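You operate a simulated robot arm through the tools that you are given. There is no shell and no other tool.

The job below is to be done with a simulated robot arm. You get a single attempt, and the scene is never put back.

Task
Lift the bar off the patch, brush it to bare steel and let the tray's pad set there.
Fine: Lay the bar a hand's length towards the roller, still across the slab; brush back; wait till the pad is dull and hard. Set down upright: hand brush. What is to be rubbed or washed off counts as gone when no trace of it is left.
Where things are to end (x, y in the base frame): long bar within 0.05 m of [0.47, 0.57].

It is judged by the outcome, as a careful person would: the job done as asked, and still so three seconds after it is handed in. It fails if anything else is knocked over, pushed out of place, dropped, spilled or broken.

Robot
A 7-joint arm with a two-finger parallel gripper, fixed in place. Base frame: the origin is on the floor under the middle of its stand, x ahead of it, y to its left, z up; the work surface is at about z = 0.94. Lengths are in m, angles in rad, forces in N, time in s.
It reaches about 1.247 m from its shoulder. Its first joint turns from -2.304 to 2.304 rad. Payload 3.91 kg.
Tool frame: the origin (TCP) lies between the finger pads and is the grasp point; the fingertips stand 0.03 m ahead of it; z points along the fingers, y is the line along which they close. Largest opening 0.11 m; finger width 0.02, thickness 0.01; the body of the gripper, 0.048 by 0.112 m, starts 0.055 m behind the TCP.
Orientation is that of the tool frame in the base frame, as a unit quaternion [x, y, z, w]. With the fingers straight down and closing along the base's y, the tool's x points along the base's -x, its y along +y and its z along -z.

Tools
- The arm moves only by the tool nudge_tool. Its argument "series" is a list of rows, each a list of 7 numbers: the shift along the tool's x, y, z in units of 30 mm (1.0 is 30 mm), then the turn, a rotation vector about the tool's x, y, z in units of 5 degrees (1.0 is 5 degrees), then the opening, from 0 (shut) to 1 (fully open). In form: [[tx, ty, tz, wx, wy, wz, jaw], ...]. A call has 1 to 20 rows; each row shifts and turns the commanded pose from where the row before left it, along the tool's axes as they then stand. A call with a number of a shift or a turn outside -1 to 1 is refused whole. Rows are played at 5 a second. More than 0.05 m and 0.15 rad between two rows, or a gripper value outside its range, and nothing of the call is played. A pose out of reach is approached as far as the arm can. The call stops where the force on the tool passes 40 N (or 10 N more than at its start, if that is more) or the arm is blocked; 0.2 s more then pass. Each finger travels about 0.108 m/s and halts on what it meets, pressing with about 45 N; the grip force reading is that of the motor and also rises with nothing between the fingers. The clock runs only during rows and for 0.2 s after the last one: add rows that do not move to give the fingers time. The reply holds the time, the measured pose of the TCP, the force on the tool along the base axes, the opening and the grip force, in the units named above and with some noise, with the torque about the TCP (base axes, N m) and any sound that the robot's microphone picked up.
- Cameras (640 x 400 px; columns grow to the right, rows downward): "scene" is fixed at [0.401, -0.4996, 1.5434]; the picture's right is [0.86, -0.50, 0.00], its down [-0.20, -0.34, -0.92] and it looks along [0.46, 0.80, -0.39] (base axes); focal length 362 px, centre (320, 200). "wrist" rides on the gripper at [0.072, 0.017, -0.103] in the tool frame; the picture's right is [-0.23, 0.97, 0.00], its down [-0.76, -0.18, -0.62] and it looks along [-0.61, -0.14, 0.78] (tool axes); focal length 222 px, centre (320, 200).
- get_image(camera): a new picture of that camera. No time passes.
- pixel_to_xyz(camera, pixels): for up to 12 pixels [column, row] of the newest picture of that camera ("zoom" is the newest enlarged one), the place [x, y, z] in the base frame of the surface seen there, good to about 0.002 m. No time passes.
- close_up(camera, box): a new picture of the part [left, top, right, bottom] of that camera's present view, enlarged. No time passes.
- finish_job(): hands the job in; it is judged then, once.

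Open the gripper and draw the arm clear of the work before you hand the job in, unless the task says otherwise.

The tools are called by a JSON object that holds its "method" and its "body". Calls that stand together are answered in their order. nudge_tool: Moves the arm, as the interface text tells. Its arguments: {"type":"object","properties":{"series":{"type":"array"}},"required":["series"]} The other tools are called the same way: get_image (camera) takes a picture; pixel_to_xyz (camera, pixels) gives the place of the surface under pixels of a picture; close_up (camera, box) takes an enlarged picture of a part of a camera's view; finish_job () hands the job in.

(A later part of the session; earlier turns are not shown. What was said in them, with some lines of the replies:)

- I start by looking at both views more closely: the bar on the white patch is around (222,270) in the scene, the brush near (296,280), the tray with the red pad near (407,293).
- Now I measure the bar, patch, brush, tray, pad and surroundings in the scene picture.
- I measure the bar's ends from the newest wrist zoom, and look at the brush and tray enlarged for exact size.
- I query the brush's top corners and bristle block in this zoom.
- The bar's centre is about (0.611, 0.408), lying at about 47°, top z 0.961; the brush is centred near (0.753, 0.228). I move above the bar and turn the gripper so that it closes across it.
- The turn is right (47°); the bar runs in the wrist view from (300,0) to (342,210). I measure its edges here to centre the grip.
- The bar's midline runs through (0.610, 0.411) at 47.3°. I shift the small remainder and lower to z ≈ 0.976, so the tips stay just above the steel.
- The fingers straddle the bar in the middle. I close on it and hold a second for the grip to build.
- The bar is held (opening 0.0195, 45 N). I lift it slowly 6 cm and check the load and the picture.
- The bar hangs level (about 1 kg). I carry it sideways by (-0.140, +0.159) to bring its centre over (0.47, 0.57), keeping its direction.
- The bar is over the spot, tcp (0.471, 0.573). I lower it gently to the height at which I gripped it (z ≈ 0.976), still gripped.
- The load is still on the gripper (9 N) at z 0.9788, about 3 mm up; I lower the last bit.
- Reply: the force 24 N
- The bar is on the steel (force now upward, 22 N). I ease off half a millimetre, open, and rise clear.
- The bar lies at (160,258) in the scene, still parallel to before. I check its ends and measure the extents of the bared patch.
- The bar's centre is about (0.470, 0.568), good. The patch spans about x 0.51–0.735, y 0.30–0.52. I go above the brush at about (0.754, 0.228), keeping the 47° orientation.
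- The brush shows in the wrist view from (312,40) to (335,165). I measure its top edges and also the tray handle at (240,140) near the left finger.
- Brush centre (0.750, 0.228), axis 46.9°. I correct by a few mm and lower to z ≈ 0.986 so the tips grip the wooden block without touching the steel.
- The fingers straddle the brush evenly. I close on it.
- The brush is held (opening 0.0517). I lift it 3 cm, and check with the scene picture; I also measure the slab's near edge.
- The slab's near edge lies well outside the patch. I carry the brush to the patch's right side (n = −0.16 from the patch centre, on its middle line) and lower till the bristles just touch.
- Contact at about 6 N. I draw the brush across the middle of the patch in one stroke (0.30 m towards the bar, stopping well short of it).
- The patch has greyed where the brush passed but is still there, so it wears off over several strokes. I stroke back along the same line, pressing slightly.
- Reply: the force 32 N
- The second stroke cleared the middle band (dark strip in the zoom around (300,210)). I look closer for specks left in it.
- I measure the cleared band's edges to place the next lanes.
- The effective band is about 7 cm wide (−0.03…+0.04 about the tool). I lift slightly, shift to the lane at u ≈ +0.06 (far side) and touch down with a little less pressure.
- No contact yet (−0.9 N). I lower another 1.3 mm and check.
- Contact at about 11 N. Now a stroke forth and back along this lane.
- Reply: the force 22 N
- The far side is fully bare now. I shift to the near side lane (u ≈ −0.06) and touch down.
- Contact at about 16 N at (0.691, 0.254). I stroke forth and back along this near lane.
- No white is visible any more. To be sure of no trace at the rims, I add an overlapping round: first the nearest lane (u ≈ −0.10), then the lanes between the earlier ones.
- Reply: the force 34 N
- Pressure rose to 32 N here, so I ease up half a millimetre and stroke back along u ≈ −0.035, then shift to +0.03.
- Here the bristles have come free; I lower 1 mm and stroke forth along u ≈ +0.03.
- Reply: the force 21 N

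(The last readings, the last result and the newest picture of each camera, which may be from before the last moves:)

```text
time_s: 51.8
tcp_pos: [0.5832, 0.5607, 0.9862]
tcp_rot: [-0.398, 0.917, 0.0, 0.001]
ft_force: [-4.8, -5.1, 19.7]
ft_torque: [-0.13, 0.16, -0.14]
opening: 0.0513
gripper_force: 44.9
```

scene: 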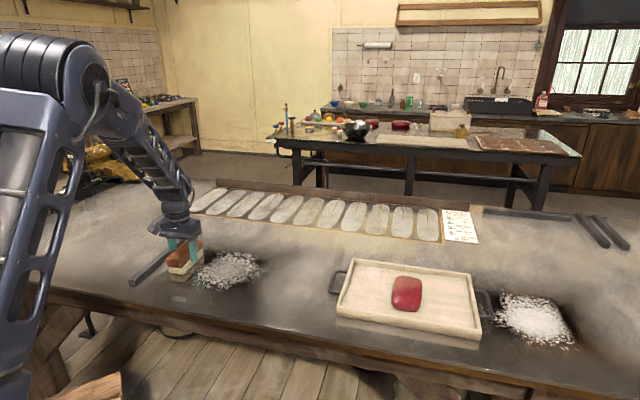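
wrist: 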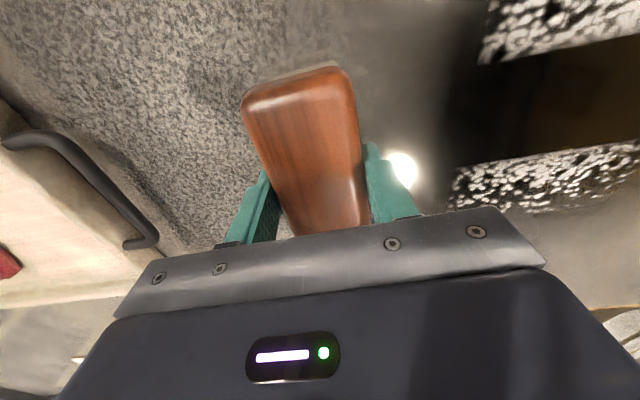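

Contact about 20 N at (0.583, 0.561), u ≈ +0.09. I stroke back along this far lane.

{"method": "nudge_tool", "body": {"series": [[0, -0.96, 0, 0, 0, 0, 0.2], [0, -0.96, 0, 0, 0, 0, 0.2], [0, -0.96, 0, 0, 0, 0, 0.2], [0, -0.96, 0, 0, 0, 0, 0.2], [0, -0.96, 0, 0, 0, 0, 0.2], [0, -0.96, 0, 0, 0, 0, 0.2], [0, -0.96, 0, 0, 0, 0, 0.2], [0, -0.96, 0, 0, 0, 0, 0.2], [0, -0.96, 0, 0, 0, 0, 0.2], [0, -0.96, 0, 0, 0, 0, 0.2], [0, 0, 0, 0, 0, 0, 0.2]]}}

{"method": "close_up", "body": {"camera": "scene", "box": [170, 235, 290, 310]}}

{"method": "get_image", "body": {"camera": "scene"}}

{"method": "get_image", "body": {"camera": "wrist"}}

```text
time_s: 54.2
tcp_pos: [0.7948, 0.3645, 0.9846]
tcp_rot: [-0.398, 0.917, 0.0, 0.0]
ft_force: [-2.1, 0.0, 10.1]
ft_torque: [0.07, -0.14, 0.11]
opening: 0.0513
gripper_force: 45.2
```

```text
5.33 times, centred on (230, 272) of scene
```

zoom: 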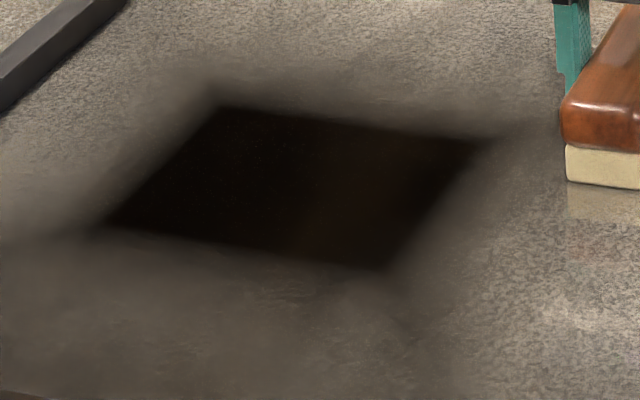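

```text
taken
```

scene: 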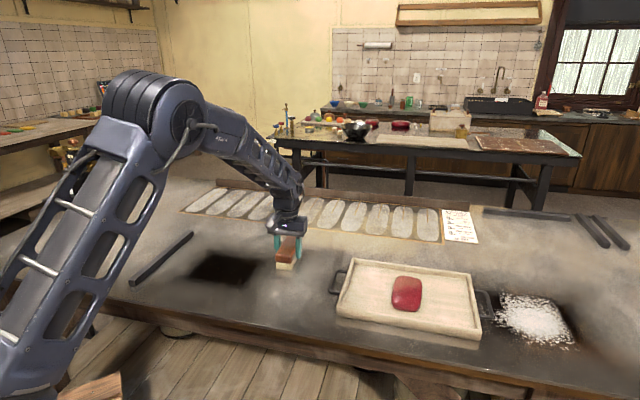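

```text
taken
```

wrist: 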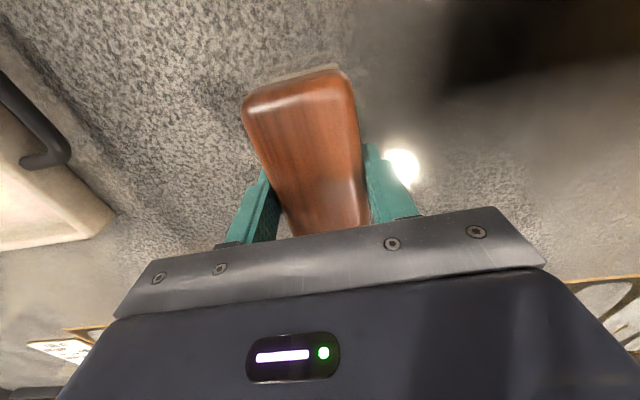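

The patch is bare (dark steel, no white at (230,270)). I lift the brush and carry it back to where it stood, tcp (0.7495, 0.2263).

{"method": "nudge_tool", "body": {"series": [[0, 0, -0.4, 0, 0, 0, 0.2], [0, 0, -0.6, 0, 0, 0, 0.2], [0.88, -0.408, 0, 0, 0, 0, 0.2], [0.88, -0.408, 0, 0, 0, 0, 0.2], [0.88, -0.408, 0, 0, 0, 0, 0.2], [0.88, -0.408, 0, 0, 0, 0, 0.2], [0.88, -0.408, 0, 0, 0, 0, 0.2], [0, 0, 0.4, 0, 0, 0, 0.2], [0, 0, 0.35, 0, 0, 0, 0.2], [0, 0, 0.1, 0, 0, 0, 0.2], [0, 0, 0, 0, 0, 0, 0.2]]}}

```text
time_s: 56.6
tcp_pos: [0.7486, 0.2267, 0.9899]
tcp_rot: [-0.399, 0.917, -0.001, 0.001]
ft_force: [0.1, 1.2, -1.0]
ft_torque: [-0.02, 0.01, -0.01]
opening: 0.0514
gripper_force: 44.8
```

The brush is over its place about 3 mm up. I lower till it touches.

{"method": "nudge_tool", "body": {"series": [[0, 0, 0.08, 0, 0, 0, 0.2], [0, 0, 0.05, 0, 0, 0, 0.2], [0, 0, 0, 0, 0, 0, 0.2]]}}

```text
time_s: 57.4
tcp_pos: [0.7492, 0.2264, 0.9859]
tcp_rot: [-0.399, 0.917, 0.0, 0.0]
ft_force: [-0.1, 0.0, 6.3]
ft_torque: [-0.29, 0.24, 0.02]
opening: 0.0517
gripper_force: 45.1
```

The brush stands on the steel (6 N up). I open the fingers and rise straight up.

{"method": "nudge_tool", "body": {"series": [[0, 0, 0, 0, 0, 0, 0.55], [0, 0, 0, 0, 0, 0, 0.7], [0, 0, 0, 0, 0, 0, 0.8], [0, 0, 0, 0, 0, 0, 0.8], [0, 0, -0.5, 0, 0, 0, 0.8], [0, 0, -1, 0, 0, 0, 0.8], [0, 0, -1, 0, 0, 0, 0.8], [0, 0, -1, 0, 0, 0, 0.8], [0, 0, -1, 0, 0, 0, 0.8], [0, 0, 0, 0, 0, 0, 0.8]]}}

{"method": "get_image", "body": {"camera": "scene"}}

{"method": "get_image", "body": {"camera": "wrist"}}

```text
time_s: 59.6
tcp_pos: [0.7487, 0.2274, 1.121]
tcp_rot: [-0.398, 0.917, 0.0, 0.0]
ft_force: [0.3, 0.8, -0.2]
ft_torque: [0.01, 0.01, -0.01]
opening: 0.0882
gripper_force: 0.0
```

```text
taken
```

scene: 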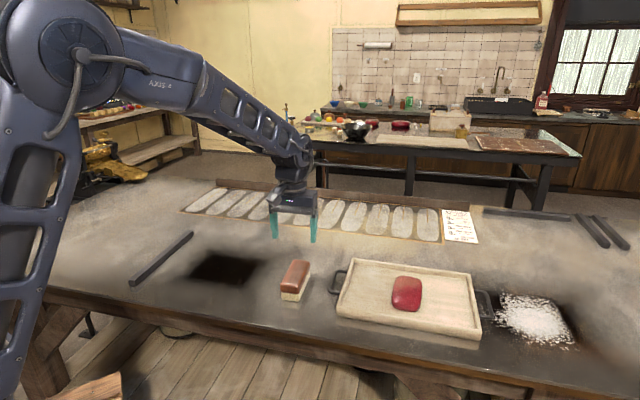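

```text
taken
```

wrist: 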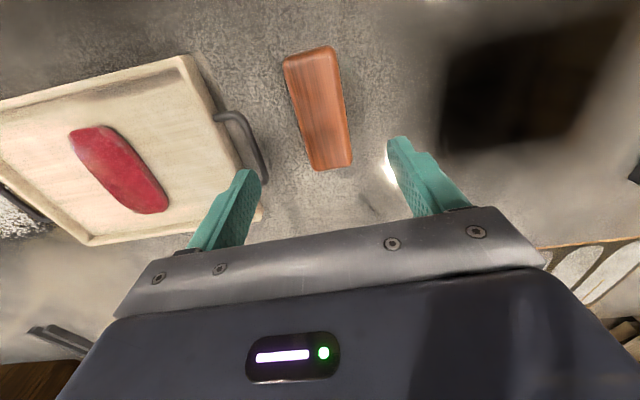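

The brush is back upright at (296,280). Now the pad: I enlarge it in both views.

{"method": "close_up", "body": {"camera": "wrist", "box": [20, 80, 220, 240]}}

{"method": "close_up", "body": {"camera": "scene", "box": [370, 260, 450, 320]}}

{"method": "pixel_to_xyz", "body": {"camera": "scene", "pixels": [[395, 278], [420, 280], [391, 305], [417, 309], [393, 290], [421, 293], [407, 277], [405, 309], [407, 293], [385, 290], [430, 293], [404, 314]]}}

```text
2.50 times, centred on (120, 160) of wrist
```

zoom: 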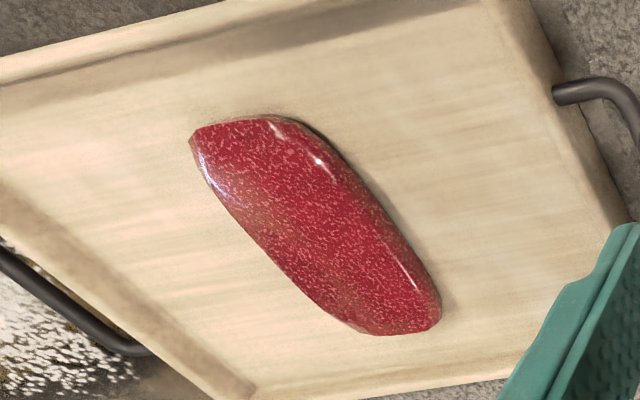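

```text
6.67 times, centred on (410, 290) of scene
```

zoom: 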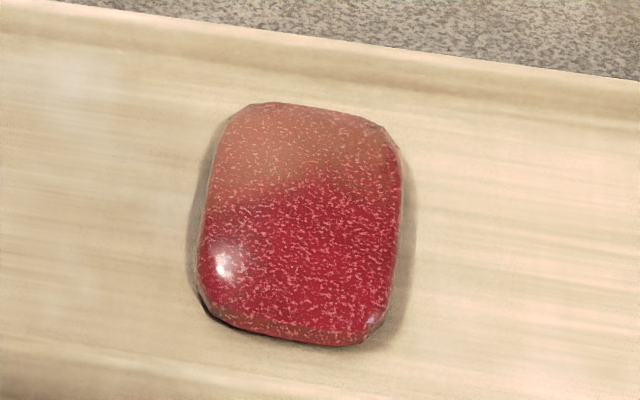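

```text
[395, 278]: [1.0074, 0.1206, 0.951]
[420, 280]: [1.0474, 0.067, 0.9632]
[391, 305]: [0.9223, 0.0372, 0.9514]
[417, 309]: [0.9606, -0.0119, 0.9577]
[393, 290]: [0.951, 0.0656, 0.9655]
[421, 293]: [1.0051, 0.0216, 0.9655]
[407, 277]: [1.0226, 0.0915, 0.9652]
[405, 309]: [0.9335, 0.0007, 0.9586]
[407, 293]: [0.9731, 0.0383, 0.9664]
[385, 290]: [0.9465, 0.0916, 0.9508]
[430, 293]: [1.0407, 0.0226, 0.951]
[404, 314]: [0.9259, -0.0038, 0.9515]
```

I measure the pad's outline in this zoom.

{"method": "pixel_to_xyz", "body": {"camera": "zoom", "pixels": [[260, 106], [370, 122], [205, 190], [400, 200], [200, 270], [390, 280], [225, 325], [350, 340], [300, 225], [185, 230], [415, 240], [285, 345]]}}

{"method": "pixel_to_xyz", "body": {"camera": "wrist", "pixels": [[97, 126], [130, 127], [172, 185], [196, 205], [165, 213], [140, 195], [110, 165], [120, 160], [60, 200], [190, 60], [110, 240], [245, 215]]}}

```text
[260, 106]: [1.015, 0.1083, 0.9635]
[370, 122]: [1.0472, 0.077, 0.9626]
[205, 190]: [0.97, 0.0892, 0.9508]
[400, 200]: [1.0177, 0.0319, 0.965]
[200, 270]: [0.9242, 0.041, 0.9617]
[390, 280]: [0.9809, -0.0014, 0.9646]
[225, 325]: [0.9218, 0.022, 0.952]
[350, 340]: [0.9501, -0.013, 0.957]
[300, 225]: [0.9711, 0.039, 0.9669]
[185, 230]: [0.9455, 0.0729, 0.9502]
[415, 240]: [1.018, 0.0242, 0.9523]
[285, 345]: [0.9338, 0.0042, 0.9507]
```

```text
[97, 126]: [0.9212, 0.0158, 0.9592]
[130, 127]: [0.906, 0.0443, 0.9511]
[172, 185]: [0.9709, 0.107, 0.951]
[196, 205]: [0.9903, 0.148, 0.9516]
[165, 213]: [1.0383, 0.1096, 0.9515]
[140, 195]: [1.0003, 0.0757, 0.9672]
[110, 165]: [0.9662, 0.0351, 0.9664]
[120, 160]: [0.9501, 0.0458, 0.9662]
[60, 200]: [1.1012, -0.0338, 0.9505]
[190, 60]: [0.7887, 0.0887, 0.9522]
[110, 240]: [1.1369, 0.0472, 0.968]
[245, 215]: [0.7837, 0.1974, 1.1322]
```

The pad is about 0.13 × 0.073 × 0.015, centred at about (0.984, 0.048), also at about 47°, glossy so still soft. I move above it with the gripper opened wide and look again.

{"method": "nudge_tool", "body": {"series": [[-0.088, -0.893, 0, 0, 0, 0, 1], [-0.088, -0.893, 0, 0, 0, 0, 1], [-0.088, -0.893, 0, 0, 0, 0, 1], [-0.088, -0.893, 0, 0, 0, 0, 1], [-0.088, -0.893, 0, 0, 0, 0, 1], [-0.088, -0.893, 0, 0, 0, 0, 1], [-0.088, -0.893, 0, 0, 0, 0, 1], [-0.088, -0.893, 0, 0, 0, 0, 1], [-0.088, -0.893, 0, 0, 0, 0, 1], [-0.088, -0.893, 0, 0, 0, 0, 1], [-0.088, -0.893, 0, 0, 0, 0, 1], [0, 0, 0, 0, 0, 0, 1], [0, 0, 0, 0, 0, 0, 1]]}}

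{"method": "get_image", "body": {"camera": "wrist"}}

{"method": "get_image", "body": {"camera": "scene"}}

```text
time_s: 62.4
tcp_pos: [0.9859, 0.0469, 1.1219]
tcp_rot: [-0.399, 0.917, 0.001, 0.0]
ft_force: [-0.2, -0.3, 0.2]
ft_torque: [-0.01, 0.03, 0.02]
opening: 0.1102
gripper_force: 0.1
```

```text
taken
```

wrist: 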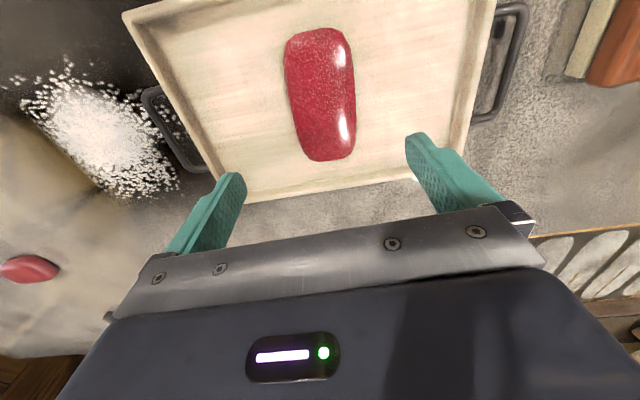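

```text
taken
```

scene: 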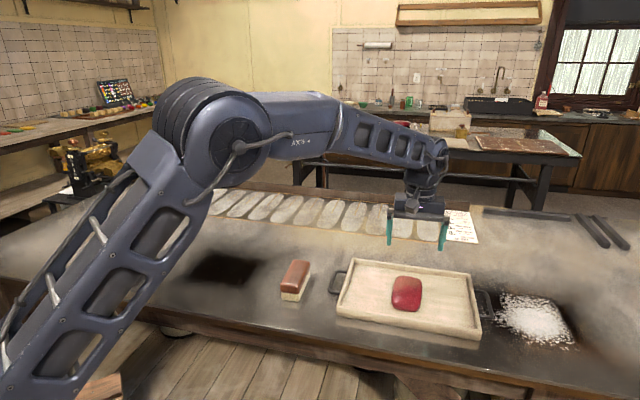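

The tray's pad is at (320,95) between the fingers; there is another red pad at (30,268) off to the side that I leave alone. I measure the edges of the tray's pad and the tray rims.

{"method": "pixel_to_xyz", "body": {"camera": "wrist", "pixels": [[293, 38], [340, 32], [285, 70], [353, 68], [292, 115], [357, 115], [308, 155], [348, 155], [322, 95], [275, 95], [368, 95], [30, 268]]}}

{"method": "close_up", "body": {"camera": "wrist", "box": [220, 0, 440, 180]}}

```text
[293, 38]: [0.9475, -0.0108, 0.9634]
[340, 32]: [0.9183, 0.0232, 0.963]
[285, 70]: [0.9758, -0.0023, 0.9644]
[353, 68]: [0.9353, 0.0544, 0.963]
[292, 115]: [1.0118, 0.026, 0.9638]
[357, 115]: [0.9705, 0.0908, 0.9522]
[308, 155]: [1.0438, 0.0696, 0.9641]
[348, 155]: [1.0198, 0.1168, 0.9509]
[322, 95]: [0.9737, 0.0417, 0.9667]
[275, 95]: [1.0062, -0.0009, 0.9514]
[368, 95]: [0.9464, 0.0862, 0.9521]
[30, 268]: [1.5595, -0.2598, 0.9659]
```

```text
2.22 times, centred on (330, 90) of wrist
```

zoom: 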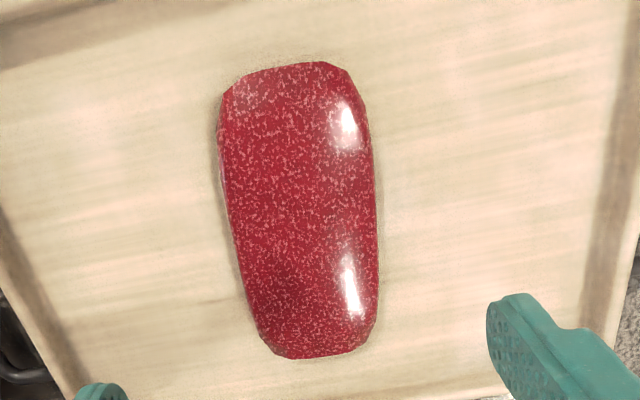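

Pad centre ≈ (0.982, 0.050). I shift 5 mm and lower to z ≈ 0.984, tips just above the tray floor at 0.951.

{"method": "nudge_tool", "body": {"series": [[0, 0.17, 0.5, 0, 0, 0, 1], [0, 0, 0.9, 0, 0, 0, 1], [0, 0, 0.9, 0, 0, 0, 1], [0, 0, 0.9, 0, 0, 0, 1], [0, 0, 0.7, 0, 0, 0, 1], [0, 0, 0.4, 0, 0, 0, 1], [0, 0, 0.25, 0, 0, 0, 1], [0, 0, 0, 0, 0, 0, 1]]}}

{"method": "get_image", "body": {"camera": "wrist"}}

{"method": "close_up", "body": {"camera": "scene", "box": [340, 230, 500, 342]}}

```text
time_s: 64.2
tcp_pos: [0.9819, 0.0508, 0.9836]
tcp_rot: [-0.399, 0.917, 0.0, 0.0]
ft_force: [-0.3, -0.2, 0.2]
ft_torque: [-0.01, 0.04, 0.01]
opening: 0.11
gripper_force: 0.0
```

```text
taken
```

wrist: 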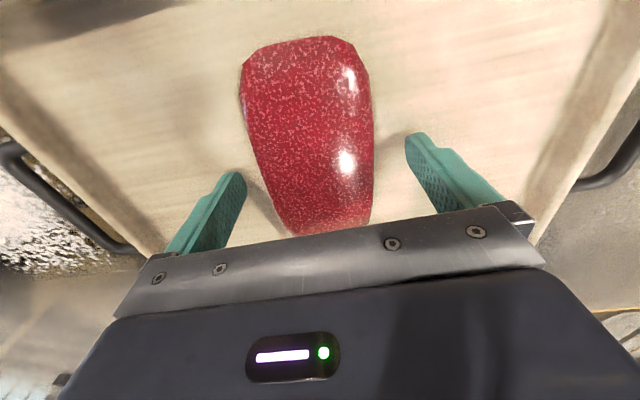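

```text
3.57 times, centred on (420, 286) of scene
```

zoom: 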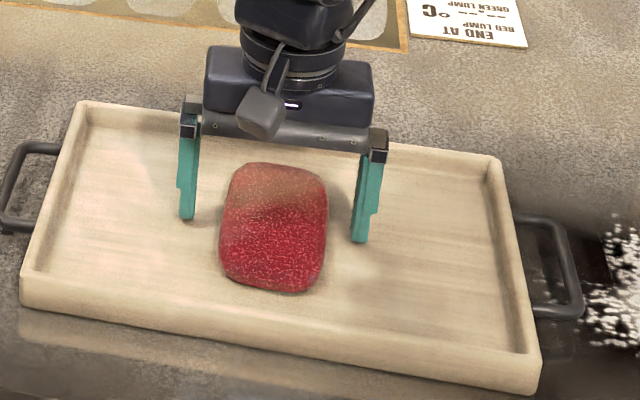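

The fingers straddle the pad. I close gently in small steps to see where it is met, without squashing it.

{"method": "nudge_tool", "body": {"series": [[0, 0, 0, 0, 0, 0, 0.85], [0, 0, 0, 0, 0, 0, 0.75], [0, 0, 0, 0, 0, 0, 0.7], [0, 0, 0, 0, 0, 0, 0.68], [0, 0, 0, 0, 0, 0, 0.66], [0, 0, 0, 0, 0, 0, 0.66]]}}

```text
time_s: 65.6
tcp_pos: [0.9809, 0.0513, 0.9838]
tcp_rot: [-0.398, 0.917, 0.0, 0.0]
ft_force: [0.2, -1.0, 1.2]
ft_torque: [-0.02, -0.01, -0.07]
opening: 0.0744
gripper_force: 44.5
```

The pad is met at 0.0744 m and holds firm with 44.5 N. I lift slowly and check that it comes along without slipping.

{"method": "nudge_tool", "body": {"series": [[0, 0, 0, 0, 0, 0, 0.63], [0, 0, -0.2, 0, 0, 0, 0.63], [0, 0, -0.4, 0, 0, 0, 0.63], [0, 0, -0.5, 0, 0, 0, 0.63], [0, 0, -0.5, 0, 0, 0, 0.63], [0, 0, 0, 0, 0, 0, 0.63]]}}

{"method": "close_up", "body": {"camera": "scene", "box": [340, 230, 500, 342]}}

{"method": "get_image", "body": {"camera": "wrist"}}

```text
time_s: 67.0
tcp_pos: [0.9805, 0.0506, 1.0322]
tcp_rot: [-0.398, 0.917, 0.0, 0.0]
ft_force: [0.7, -0.2, -1.4]
ft_torque: [-0.01, -0.01, -0.01]
opening: 0.0747
gripper_force: 44.8
```

```text
3.57 times, centred on (420, 286) of scene
```

zoom: 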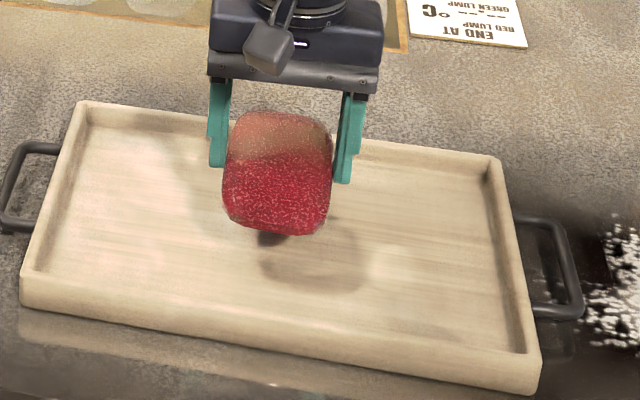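

```text
taken
```

wrist: 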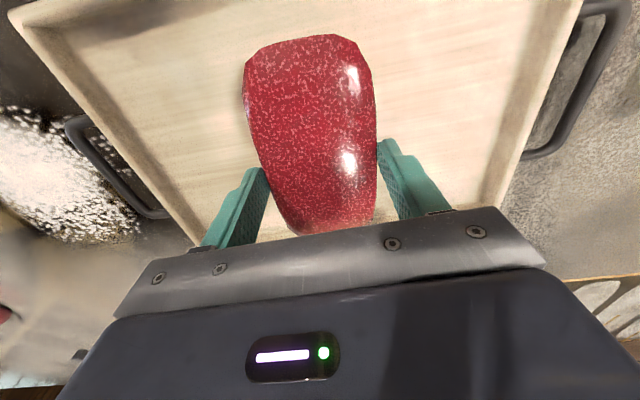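

The pad hangs safely in the fingers. I raise it to clear tray rim and brush and carry it towards the bared patch at (0.616, 0.412).

{"method": "nudge_tool", "body": {"series": [[0, 0, -0.6, 0, 0, 0, 0.63], [0, 0, -0.9, 0, 0, 0, 0.63], [0, 0, -0.5, 0, 0, 0, 0.63], [-0.02, 0.4, 0, 0, 0, 0, 0.63], [-0.03, 0.8, 0, 0, 0, 0, 0.63], [-0.03, 0.9, 0, 0, 0, 0, 0.63], [-0.03, 0.9, 0, 0, 0, 0, 0.63], [-0.03, 0.9, 0, 0, 0, 0, 0.63], [-0.03, 0.9, 0, 0, 0, 0, 0.63], [-0.03, 0.9, 0, 0, 0, 0, 0.63], [-0.03, 0.9, 0, 0, 0, 0, 0.63], [-0.03, 0.9, 0, 0, 0, 0, 0.63], [-0.03, 0.9, 0, 0, 0, 0, 0.63], [-0.03, 0.9, 0, 0, 0, 0, 0.63], [-0.03, 0.9, 0, 0, 0, 0, 0.63], [-0.03, 0.9, 0, 0, 0, 0, 0.63], [-0.03, 0.9, 0, 0, 0, 0, 0.63], [-0.03, 0.9, 0, 0, 0, 0, 0.63], [0, 0, 0, 0, 0, 0, 0.63]]}}

{"method": "get_image", "body": {"camera": "scene"}}

```text
time_s: 71.0
tcp_pos: [0.7066, 0.3241, 1.0931]
tcp_rot: [-0.399, 0.917, 0.0, 0.0]
ft_force: [0.1, 0.0, -2.2]
ft_torque: [0.0, -0.03, 0.01]
opening: 0.0738
gripper_force: 45.4
```

```text
taken
```

scene: 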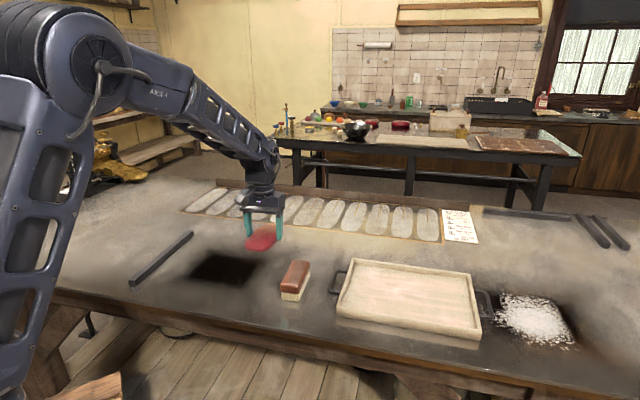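

The pad is on its way over (262,240). I measure the dark bare area's corners to centre it.

{"method": "pixel_to_xyz", "body": {"camera": "scene", "pixels": [[211, 255], [260, 261], [241, 285], [190, 276], [225, 270], [235, 262]]}}

{"method": "close_up", "body": {"camera": "scene", "box": [180, 230, 280, 300]}}

```text
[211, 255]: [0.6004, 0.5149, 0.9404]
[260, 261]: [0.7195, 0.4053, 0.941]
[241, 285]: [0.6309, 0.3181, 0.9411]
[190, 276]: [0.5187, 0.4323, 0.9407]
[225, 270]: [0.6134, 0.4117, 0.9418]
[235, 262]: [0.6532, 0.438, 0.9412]
```

```text
5.71 times, centred on (230, 265) of scene
```

zoom: 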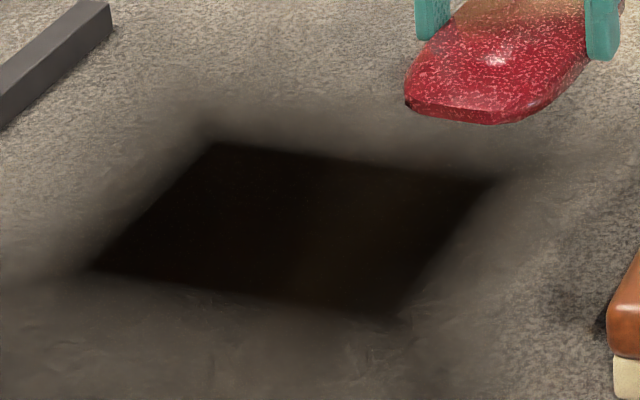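

The bare area is centred at about (0.617, 0.416). I move over it and lower to about 3 mm above contact (expected at z ≈ 0.974).

{"method": "nudge_tool", "body": {"series": [[-0.04, 0.9, 0, 0, 0, 0, 0.63], [-0.04, 0.9, 0, 0, 0, 0, 0.63], [-0.04, 0.9, 0, 0, 0, 0, 0.63], [-0.04, 0.9, 0, 0, 0, 0, 0.63], [0, 0.6, 0, 0, 0, 0, 0.63], [0, 0, 0.6, 0, 0, 0, 0.63], [0, 0, 0.9, 0, 0, 0, 0.63], [0, 0, 0.9, 0, 0, 0, 0.63], [0, 0, 0.8, 0, 0, 0, 0.63], [0, 0, 0.4, 0, 0, 0, 0.63], [0, 0, 0.25, 0, 0, 0, 0.63], [0, 0, 0, 0, 0, 0, 0.63], [0, 0, 0, 0, 0, 0, 0.63]]}}

{"method": "close_up", "body": {"camera": "scene", "box": [180, 220, 280, 290]}}

```text
time_s: 73.8
tcp_pos: [0.618, 0.4126, 0.9764]
tcp_rot: [-0.4, 0.917, 0.0, 0.0]
ft_force: [0.2, -1.1, -1.5]
ft_torque: [0.01, 0.01, 0.02]
opening: 0.0741
gripper_force: 45.1
```

```text
5.71 times, centred on (230, 255) of scene
```

zoom: 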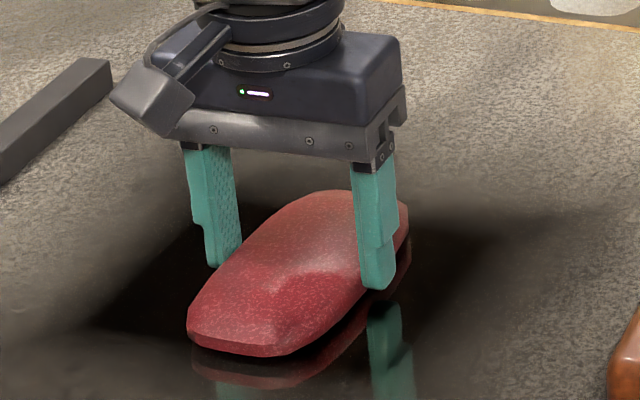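

The pad hangs just over its place, about 2 mm up. I lower the rest in small steps.

{"method": "nudge_tool", "body": {"series": [[0, 0, 0.05, 0, 0, 0, 0.63], [0, 0, 0.04, 0, 0, 0, 0.63], [0, 0, 0, 0, 0, 0, 0.63]]}}

```text
time_s: 74.6
tcp_pos: [0.6184, 0.413, 0.9747]
tcp_rot: [-0.399, 0.917, 0.0, 0.0]
ft_force: [1.1, -2.8, 10.2]
ft_torque: [-0.25, 0.3, -0.09]
opening: 0.0739
gripper_force: 44.5
```

The pad touches the steel (10 N up). I open slowly and rise straight up.

{"method": "nudge_tool", "body": {"series": [[0, 0, 0, 0, 0, 0, 0.72], [0, 0, 0, 0, 0, 0, 0.8], [0, 0, 0, 0, 0, 0, 0.9], [0, 0, 0, 0, 0, 0, 1], [0, 0, 0, 0, 0, 0, 1], [0, 0, -0.4, 0, 0, 0, 1], [0, 0, -0.8, 0, 0, 0, 1], [0, 0, -1, 0, 0, 0, 1], [0, 0, -1, 0, 0, 0, 1], [0, 0, -1, 0, 0, 0, 1], [0, 0, -1, 0, 0, 0, 1], [0, 0, 0, 0, 0, 0, 1]]}}

{"method": "get_image", "body": {"camera": "scene"}}

{"method": "get_image", "body": {"camera": "wrist"}}

{"method": "close_up", "body": {"camera": "scene", "box": [180, 230, 280, 300]}}

```text
time_s: 77.2
tcp_pos: [0.6164, 0.4138, 1.1294]
tcp_rot: [-0.398, 0.917, 0.0, 0.0]
ft_force: [0.1, 0.4, -0.3]
ft_torque: [0.01, -0.01, 0.01]
opening: 0.11
gripper_force: 0.1
```

```text
taken
```

scene: 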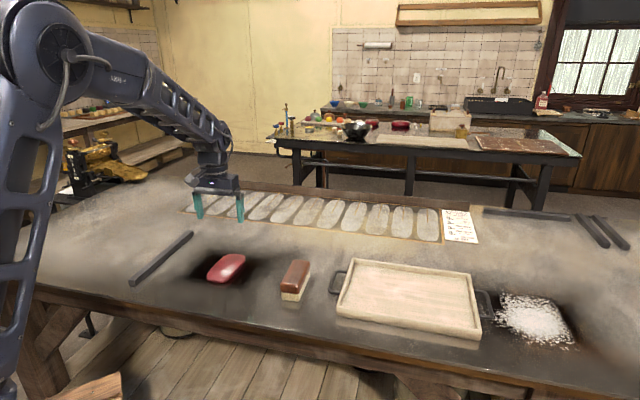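

```text
taken
```

wrist: 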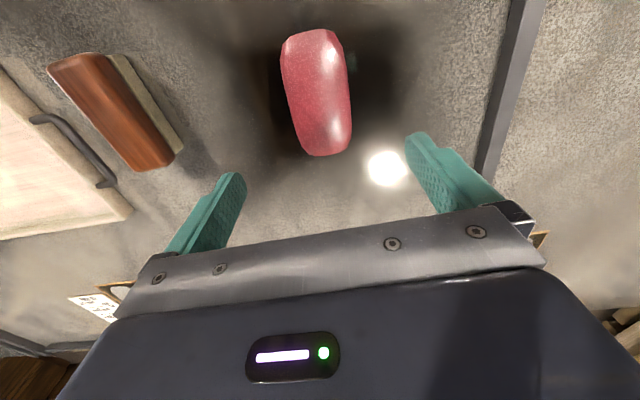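

```text
5.71 times, centred on (230, 265) of scene
```

zoom: 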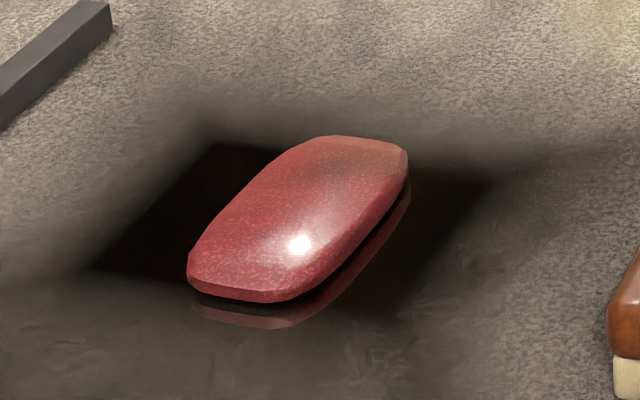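

The pad lies on the bare patch and is already paling. I draw the arm up clear, and begin waiting.

{"method": "nudge_tool", "body": {"series": [[0, 0, -1, 0, 0, 0, 1], [0, 0, -1, 0, 0, 0, 1], [0, 0, -1, 0, 0, 0, 1], [0, 0, -1, 0, 0, 0, 1], [0, 0, 0, 0, 0, 0, 1], [0, 0, 0, 0, 0, 0, 1], [0, 0, 0, 0, 0, 0, 1], [0, 0, 0, 0, 0, 0, 1], [0, 0, 0, 0, 0, 0, 1], [0, 0, 0, 0, 0, 0, 1], [0, 0, 0, 0, 0, 0, 1], [0, 0, 0, 0, 0, 0, 1], [0, 0, 0, 0, 0, 0, 1], [0, 0, 0, 0, 0, 0, 1], [0, 0, 0, 0, 0, 0, 1], [0, 0, 0, 0, 0, 0, 1], [0, 0, 0, 0, 0, 0, 1], [0, 0, 0, 0, 0, 0, 1], [0, 0, 0, 0, 0, 0, 1], [0, 0, 0, 0, 0, 0, 1]]}}

{"method": "close_up", "body": {"camera": "scene", "box": [180, 230, 280, 300]}}

{"method": "get_image", "body": {"camera": "wrist"}}

```text
time_s: 81.4
tcp_pos: [0.6197, 0.4124, 1.2505]
tcp_rot: [-0.399, 0.917, 0.0, 0.0]
ft_force: [0.1, 0.3, -1.6]
ft_torque: [0.02, 0.02, 0.01]
opening: 0.11
gripper_force: 0.1
```

```text
5.71 times, centred on (230, 265) of scene
```

zoom: 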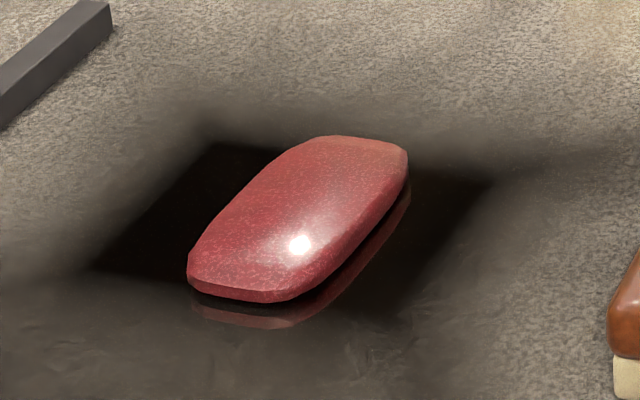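

```text
taken
```

wrist: 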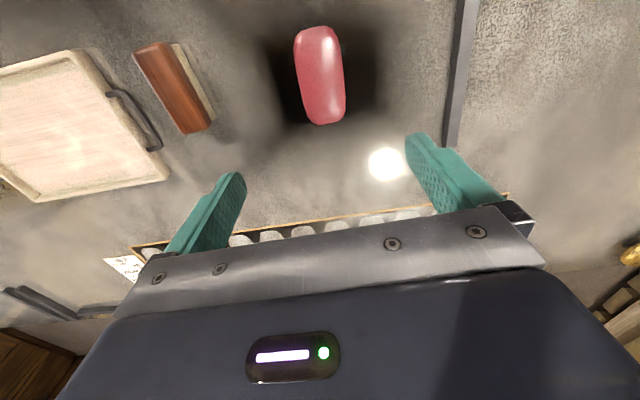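

The pad still has a sharp highlight at zoom (300,243), so it isn't set. I keep waiting.

{"method": "nudge_tool", "body": {"series": [[0, 0, 0, 0, 0, 0, 1], [0, 0, 0, 0, 0, 0, 1], [0, 0, 0, 0, 0, 0, 1], [0, 0, 0, 0, 0, 0, 1], [0, 0, 0, 0, 0, 0, 1], [0, 0, 0, 0, 0, 0, 1], [0, 0, 0, 0, 0, 0, 1], [0, 0, 0, 0, 0, 0, 1], [0, 0, 0, 0, 0, 0, 1], [0, 0, 0, 0, 0, 0, 1], [0, 0, 0, 0, 0, 0, 1], [0, 0, 0, 0, 0, 0, 1], [0, 0, 0, 0, 0, 0, 1], [0, 0, 0, 0, 0, 0, 1], [0, 0, 0, 0, 0, 0, 1], [0, 0, 0, 0, 0, 0, 1], [0, 0, 0, 0, 0, 0, 1], [0, 0, 0, 0, 0, 0, 1], [0, 0, 0, 0, 0, 0, 1], [0, 0, 0, 0, 0, 0, 1]]}}

{"method": "close_up", "body": {"camera": "scene", "box": [180, 230, 280, 300]}}

```text
time_s: 85.6
tcp_pos: [0.6197, 0.4113, 1.2502]
tcp_rot: [-0.399, 0.917, 0.0, 0.0]
ft_force: [0.2, -0.8, 1.0]
ft_torque: [0.03, 0.03, -0.01]
opening: 0.1101
gripper_force: 0.0
```

```text
5.71 times, centred on (230, 265) of scene
```

zoom: 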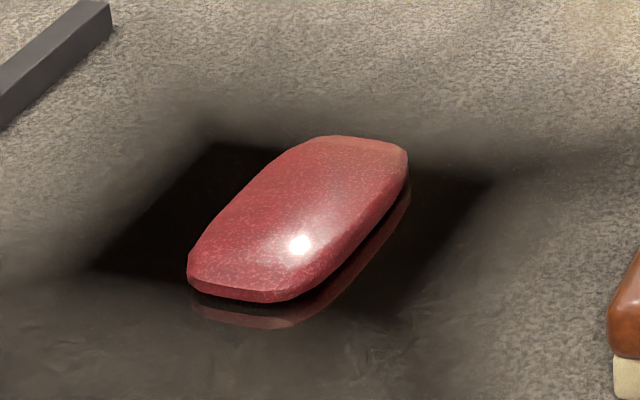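

Hardly changed after 4 s more. I wait on and compare again.

{"method": "nudge_tool", "body": {"series": [[0, 0, 0, 0, 0, 0, 1], [0, 0, 0, 0, 0, 0, 1], [0, 0, 0, 0, 0, 0, 1], [0, 0, 0, 0, 0, 0, 1], [0, 0, 0, 0, 0, 0, 1], [0, 0, 0, 0, 0, 0, 1], [0, 0, 0, 0, 0, 0, 1], [0, 0, 0, 0, 0, 0, 1], [0, 0, 0, 0, 0, 0, 1], [0, 0, 0, 0, 0, 0, 1], [0, 0, 0, 0, 0, 0, 1], [0, 0, 0, 0, 0, 0, 1], [0, 0, 0, 0, 0, 0, 1], [0, 0, 0, 0, 0, 0, 1], [0, 0, 0, 0, 0, 0, 1], [0, 0, 0, 0, 0, 0, 1], [0, 0, 0, 0, 0, 0, 1], [0, 0, 0, 0, 0, 0, 1], [0, 0, 0, 0, 0, 0, 1], [0, 0, 0, 0, 0, 0, 1]]}}

{"method": "nudge_tool", "body": {"series": [[0, 0, 0, 0, 0, 0, 1], [0, 0, 0, 0, 0, 0, 1], [0, 0, 0, 0, 0, 0, 1], [0, 0, 0, 0, 0, 0, 1], [0, 0, 0, 0, 0, 0, 1], [0, 0, 0, 0, 0, 0, 1], [0, 0, 0, 0, 0, 0, 1], [0, 0, 0, 0, 0, 0, 1], [0, 0, 0, 0, 0, 0, 1], [0, 0, 0, 0, 0, 0, 1], [0, 0, 0, 0, 0, 0, 1], [0, 0, 0, 0, 0, 0, 1], [0, 0, 0, 0, 0, 0, 1], [0, 0, 0, 0, 0, 0, 1], [0, 0, 0, 0, 0, 0, 1], [0, 0, 0, 0, 0, 0, 1], [0, 0, 0, 0, 0, 0, 1], [0, 0, 0, 0, 0, 0, 1], [0, 0, 0, 0, 0, 0, 1], [0, 0, 0, 0, 0, 0, 1]]}}

{"method": "close_up", "body": {"camera": "scene", "box": [180, 230, 280, 300]}}

{"method": "get_image", "body": {"camera": "wrist"}}

```text
time_s: 89.8
tcp_pos: [0.6189, 0.4116, 1.2504]
tcp_rot: [-0.398, 0.917, 0.0, 0.0]
ft_force: [0.4, -0.1, 1.1]
ft_torque: [-0.01, -0.03, 0.01]
opening: 0.1099
gripper_force: 0.0
```

```text
time_s: 94.0
tcp_pos: [0.6186, 0.4117, 1.2496]
tcp_rot: [-0.399, 0.917, -0.001, 0.0]
ft_force: [0.6, 0.1, -0.8]
ft_torque: [0.05, -0.02, 0.0]
opening: 0.1102
gripper_force: 0.0
```

```text
5.71 times, centred on (230, 265) of scene
```

zoom: 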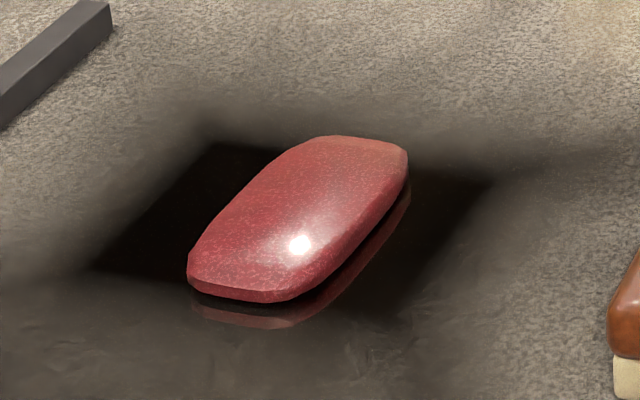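

```text
taken
```

wrist: 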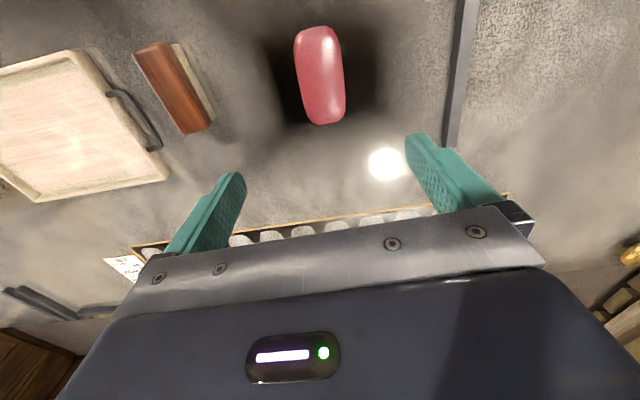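

The pad still shines at zoom (300,243), so not yet dull. I wait longer, several stretches before looking again.

{"method": "nudge_tool", "body": {"series": [[0, 0, 0, 0, 0, 0, 1], [0, 0, 0, 0, 0, 0, 1], [0, 0, 0, 0, 0, 0, 1], [0, 0, 0, 0, 0, 0, 1], [0, 0, 0, 0, 0, 0, 1], [0, 0, 0, 0, 0, 0, 1], [0, 0, 0, 0, 0, 0, 1], [0, 0, 0, 0, 0, 0, 1], [0, 0, 0, 0, 0, 0, 1], [0, 0, 0, 0, 0, 0, 1], [0, 0, 0, 0, 0, 0, 1], [0, 0, 0, 0, 0, 0, 1], [0, 0, 0, 0, 0, 0, 1], [0, 0, 0, 0, 0, 0, 1], [0, 0, 0, 0, 0, 0, 1], [0, 0, 0, 0, 0, 0, 1], [0, 0, 0, 0, 0, 0, 1], [0, 0, 0, 0, 0, 0, 1], [0, 0, 0, 0, 0, 0, 1], [0, 0, 0, 0, 0, 0, 1]]}}

{"method": "nudge_tool", "body": {"series": [[0, 0, 0, 0, 0, 0, 1], [0, 0, 0, 0, 0, 0, 1], [0, 0, 0, 0, 0, 0, 1], [0, 0, 0, 0, 0, 0, 1], [0, 0, 0, 0, 0, 0, 1], [0, 0, 0, 0, 0, 0, 1], [0, 0, 0, 0, 0, 0, 1], [0, 0, 0, 0, 0, 0, 1], [0, 0, 0, 0, 0, 0, 1], [0, 0, 0, 0, 0, 0, 1], [0, 0, 0, 0, 0, 0, 1], [0, 0, 0, 0, 0, 0, 1], [0, 0, 0, 0, 0, 0, 1], [0, 0, 0, 0, 0, 0, 1], [0, 0, 0, 0, 0, 0, 1], [0, 0, 0, 0, 0, 0, 1], [0, 0, 0, 0, 0, 0, 1], [0, 0, 0, 0, 0, 0, 1], [0, 0, 0, 0, 0, 0, 1], [0, 0, 0, 0, 0, 0, 1]]}}

{"method": "nudge_tool", "body": {"series": [[0, 0, 0, 0, 0, 0, 1], [0, 0, 0, 0, 0, 0, 1], [0, 0, 0, 0, 0, 0, 1], [0, 0, 0, 0, 0, 0, 1], [0, 0, 0, 0, 0, 0, 1], [0, 0, 0, 0, 0, 0, 1], [0, 0, 0, 0, 0, 0, 1], [0, 0, 0, 0, 0, 0, 1], [0, 0, 0, 0, 0, 0, 1], [0, 0, 0, 0, 0, 0, 1], [0, 0, 0, 0, 0, 0, 1], [0, 0, 0, 0, 0, 0, 1], [0, 0, 0, 0, 0, 0, 1], [0, 0, 0, 0, 0, 0, 1], [0, 0, 0, 0, 0, 0, 1], [0, 0, 0, 0, 0, 0, 1], [0, 0, 0, 0, 0, 0, 1], [0, 0, 0, 0, 0, 0, 1], [0, 0, 0, 0, 0, 0, 1], [0, 0, 0, 0, 0, 0, 1]]}}

{"method": "close_up", "body": {"camera": "scene", "box": [180, 230, 280, 300]}}

```text
time_s: 98.2
tcp_pos: [0.6188, 0.4126, 1.2505]
tcp_rot: [-0.398, 0.917, 0.0, 0.001]
ft_force: [1.0, 0.3, -0.7]
ft_torque: [-0.05, -0.01, 0.01]
opening: 0.1103
gripper_force: 0.0
```

```text
time_s: 102.4
tcp_pos: [0.6206, 0.4113, 1.2499]
tcp_rot: [-0.398, 0.917, 0.0, 0.0]
ft_force: [0.2, 0.2, -0.6]
ft_torque: [-0.01, 0.0, 0.0]
opening: 0.11
gripper_force: 0.1
```

```text
time_s: 106.6
tcp_pos: [0.6198, 0.4108, 1.2508]
tcp_rot: [-0.399, 0.917, 0.0, 0.001]
ft_force: [-0.7, -0.7, -0.4]
ft_torque: [-0.01, 0.05, 0.0]
opening: 0.1099
gripper_force: 0.1
```

```text
5.71 times, centred on (230, 265) of scene
```

zoom: 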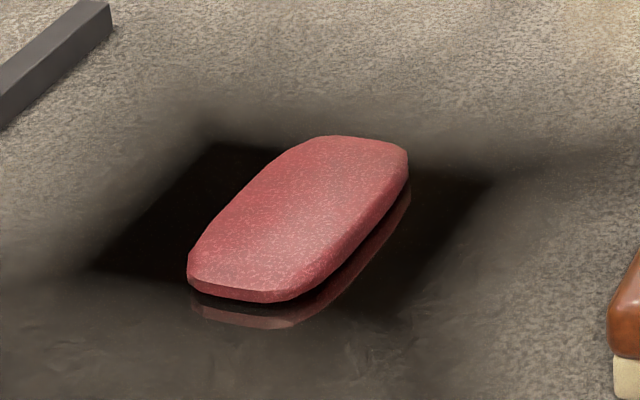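

The highlight is gone: the pad has turned dull. I wait a little more to be sure it is fully set, and check all views.

{"method": "nudge_tool", "body": {"series": [[0, 0, 0, 0, 0, 0, 1], [0, 0, 0, 0, 0, 0, 1], [0, 0, 0, 0, 0, 0, 1], [0, 0, 0, 0, 0, 0, 1], [0, 0, 0, 0, 0, 0, 1], [0, 0, 0, 0, 0, 0, 1], [0, 0, 0, 0, 0, 0, 1], [0, 0, 0, 0, 0, 0, 1], [0, 0, 0, 0, 0, 0, 1], [0, 0, 0, 0, 0, 0, 1], [0, 0, 0, 0, 0, 0, 1], [0, 0, 0, 0, 0, 0, 1], [0, 0, 0, 0, 0, 0, 1], [0, 0, 0, 0, 0, 0, 1], [0, 0, 0, 0, 0, 0, 1], [0, 0, 0, 0, 0, 0, 1], [0, 0, 0, 0, 0, 0, 1], [0, 0, 0, 0, 0, 0, 1], [0, 0, 0, 0, 0, 0, 1], [0, 0, 0, 0, 0, 0, 1]]}}

{"method": "close_up", "body": {"camera": "scene", "box": [180, 230, 280, 300]}}

{"method": "get_image", "body": {"camera": "wrist"}}

{"method": "get_image", "body": {"camera": "scene"}}

```text
time_s: 110.8
tcp_pos: [0.6183, 0.4115, 1.2499]
tcp_rot: [-0.399, 0.917, 0.0, 0.0]
ft_force: [-0.5, 0.2, 0.4]
ft_torque: [-0.03, 0.02, 0.01]
opening: 0.1102
gripper_force: 0.0
```

```text
5.71 times, centred on (230, 265) of scene
```

zoom: 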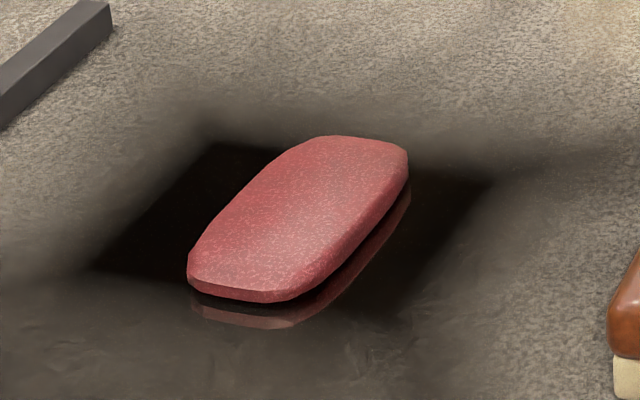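

```text
taken
```

wrist: 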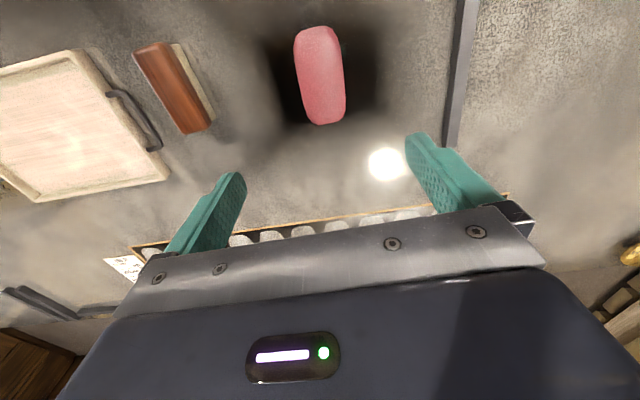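

```text
taken
```

scene: 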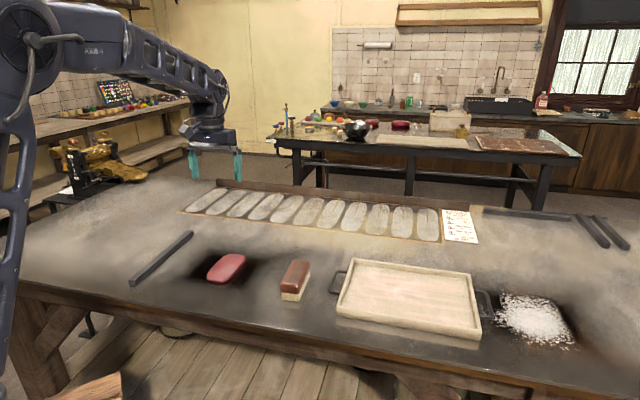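

The pad stays uniformly dull, bar and brush in place. I check the final positions and draw the arm further back and up.

{"method": "pixel_to_xyz", "body": {"camera": "scene", "pixels": [[131, 284], [192, 233], [162, 257], [226, 268], [300, 264], [287, 288], [283, 296]]}}

{"method": "nudge_tool", "body": {"series": [[0.8, 0, -0.4, 0, 0, 0, 1], [0.8, 0, -0.4, 0, 0, 0, 1], [0.8, 0, -0.4, 0, 0, 0, 1], [0.8, 0, -0.2, 0, 0, 0, 1], [0.8, 0, 0, 0, 0, 0, 1], [0.8, 0, 0, 0, 0, 0, 1], [0, 0, 0, 0, 0, 0, 1], [0, 0, 0, 0, 0, 0, 1], [0, 0, 0, 0, 0, 0, 1], [0, 0, 0, 0, 0, 0, 1]]}}

{"method": "get_image", "body": {"camera": "scene"}}

{"method": "get_image", "body": {"camera": "wrist"}}

{"method": "close_up", "body": {"camera": "scene", "box": [110, 220, 330, 320]}}

```text
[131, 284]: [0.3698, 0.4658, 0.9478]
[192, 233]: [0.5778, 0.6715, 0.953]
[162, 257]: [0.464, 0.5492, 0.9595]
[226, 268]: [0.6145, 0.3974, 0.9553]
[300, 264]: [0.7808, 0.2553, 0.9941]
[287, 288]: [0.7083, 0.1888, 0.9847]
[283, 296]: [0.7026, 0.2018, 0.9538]
```

```text
time_s: 113.0
tcp_pos: [0.5203, 0.3055, 1.2924]
tcp_rot: [-0.398, 0.917, 0.0, 0.0]
ft_force: [0.5, 0.2, 0.0]
ft_torque: [0.02, -0.01, 0.0]
opening: 0.1102
gripper_force: 0.1
```

```text
taken
```

scene: 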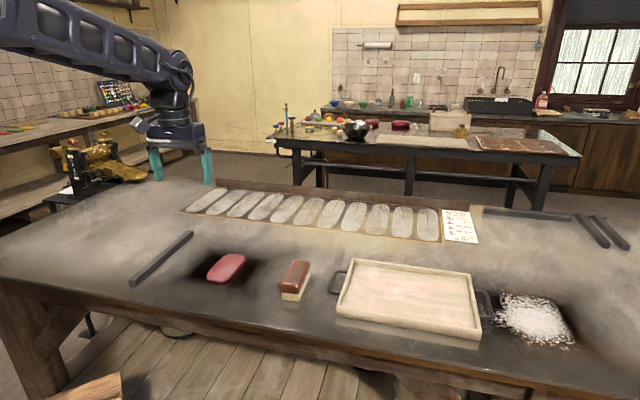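

```text
taken
```

wrist: 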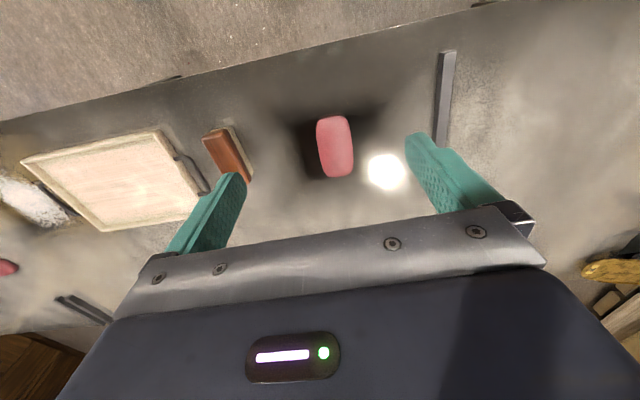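

```text
2.91 times, centred on (220, 270) of scene
```

zoom: 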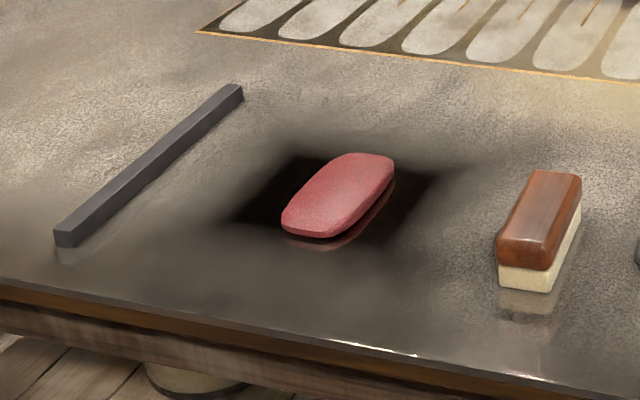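

Bar centre is about (0.473, 0.569), the brush stands upright in its old place, the patch is bare and the pad on it is dull and set; the gripper is open and clear. I hand the job in.

{"method": "finish_job", "body": {}}

```text
The job is handed in.
```

The job is done and handed in; no verdict came back with the hand-in.

- **Bar:** it lies towards the roller at the same angle across the slab. Its centre is at about (0.473, 0.569), well within 0.05 m of the target.
- **Patch:** I brushed it in overlapping lanes until no white showed in any view, then went over the whole area once more.
- **Brush:** it stands upright, bristles down, where it stood before.
- **Pad:** the tray's pad sits on the bare patch. It lost its shine after about 30 s there, and I waited several seconds more. I judged it set by the dull look and did not press it to test hardness.

The second white patch, the other red pad and the tray were left alone. The gripper is open and the arm is drawn up clear of the work.
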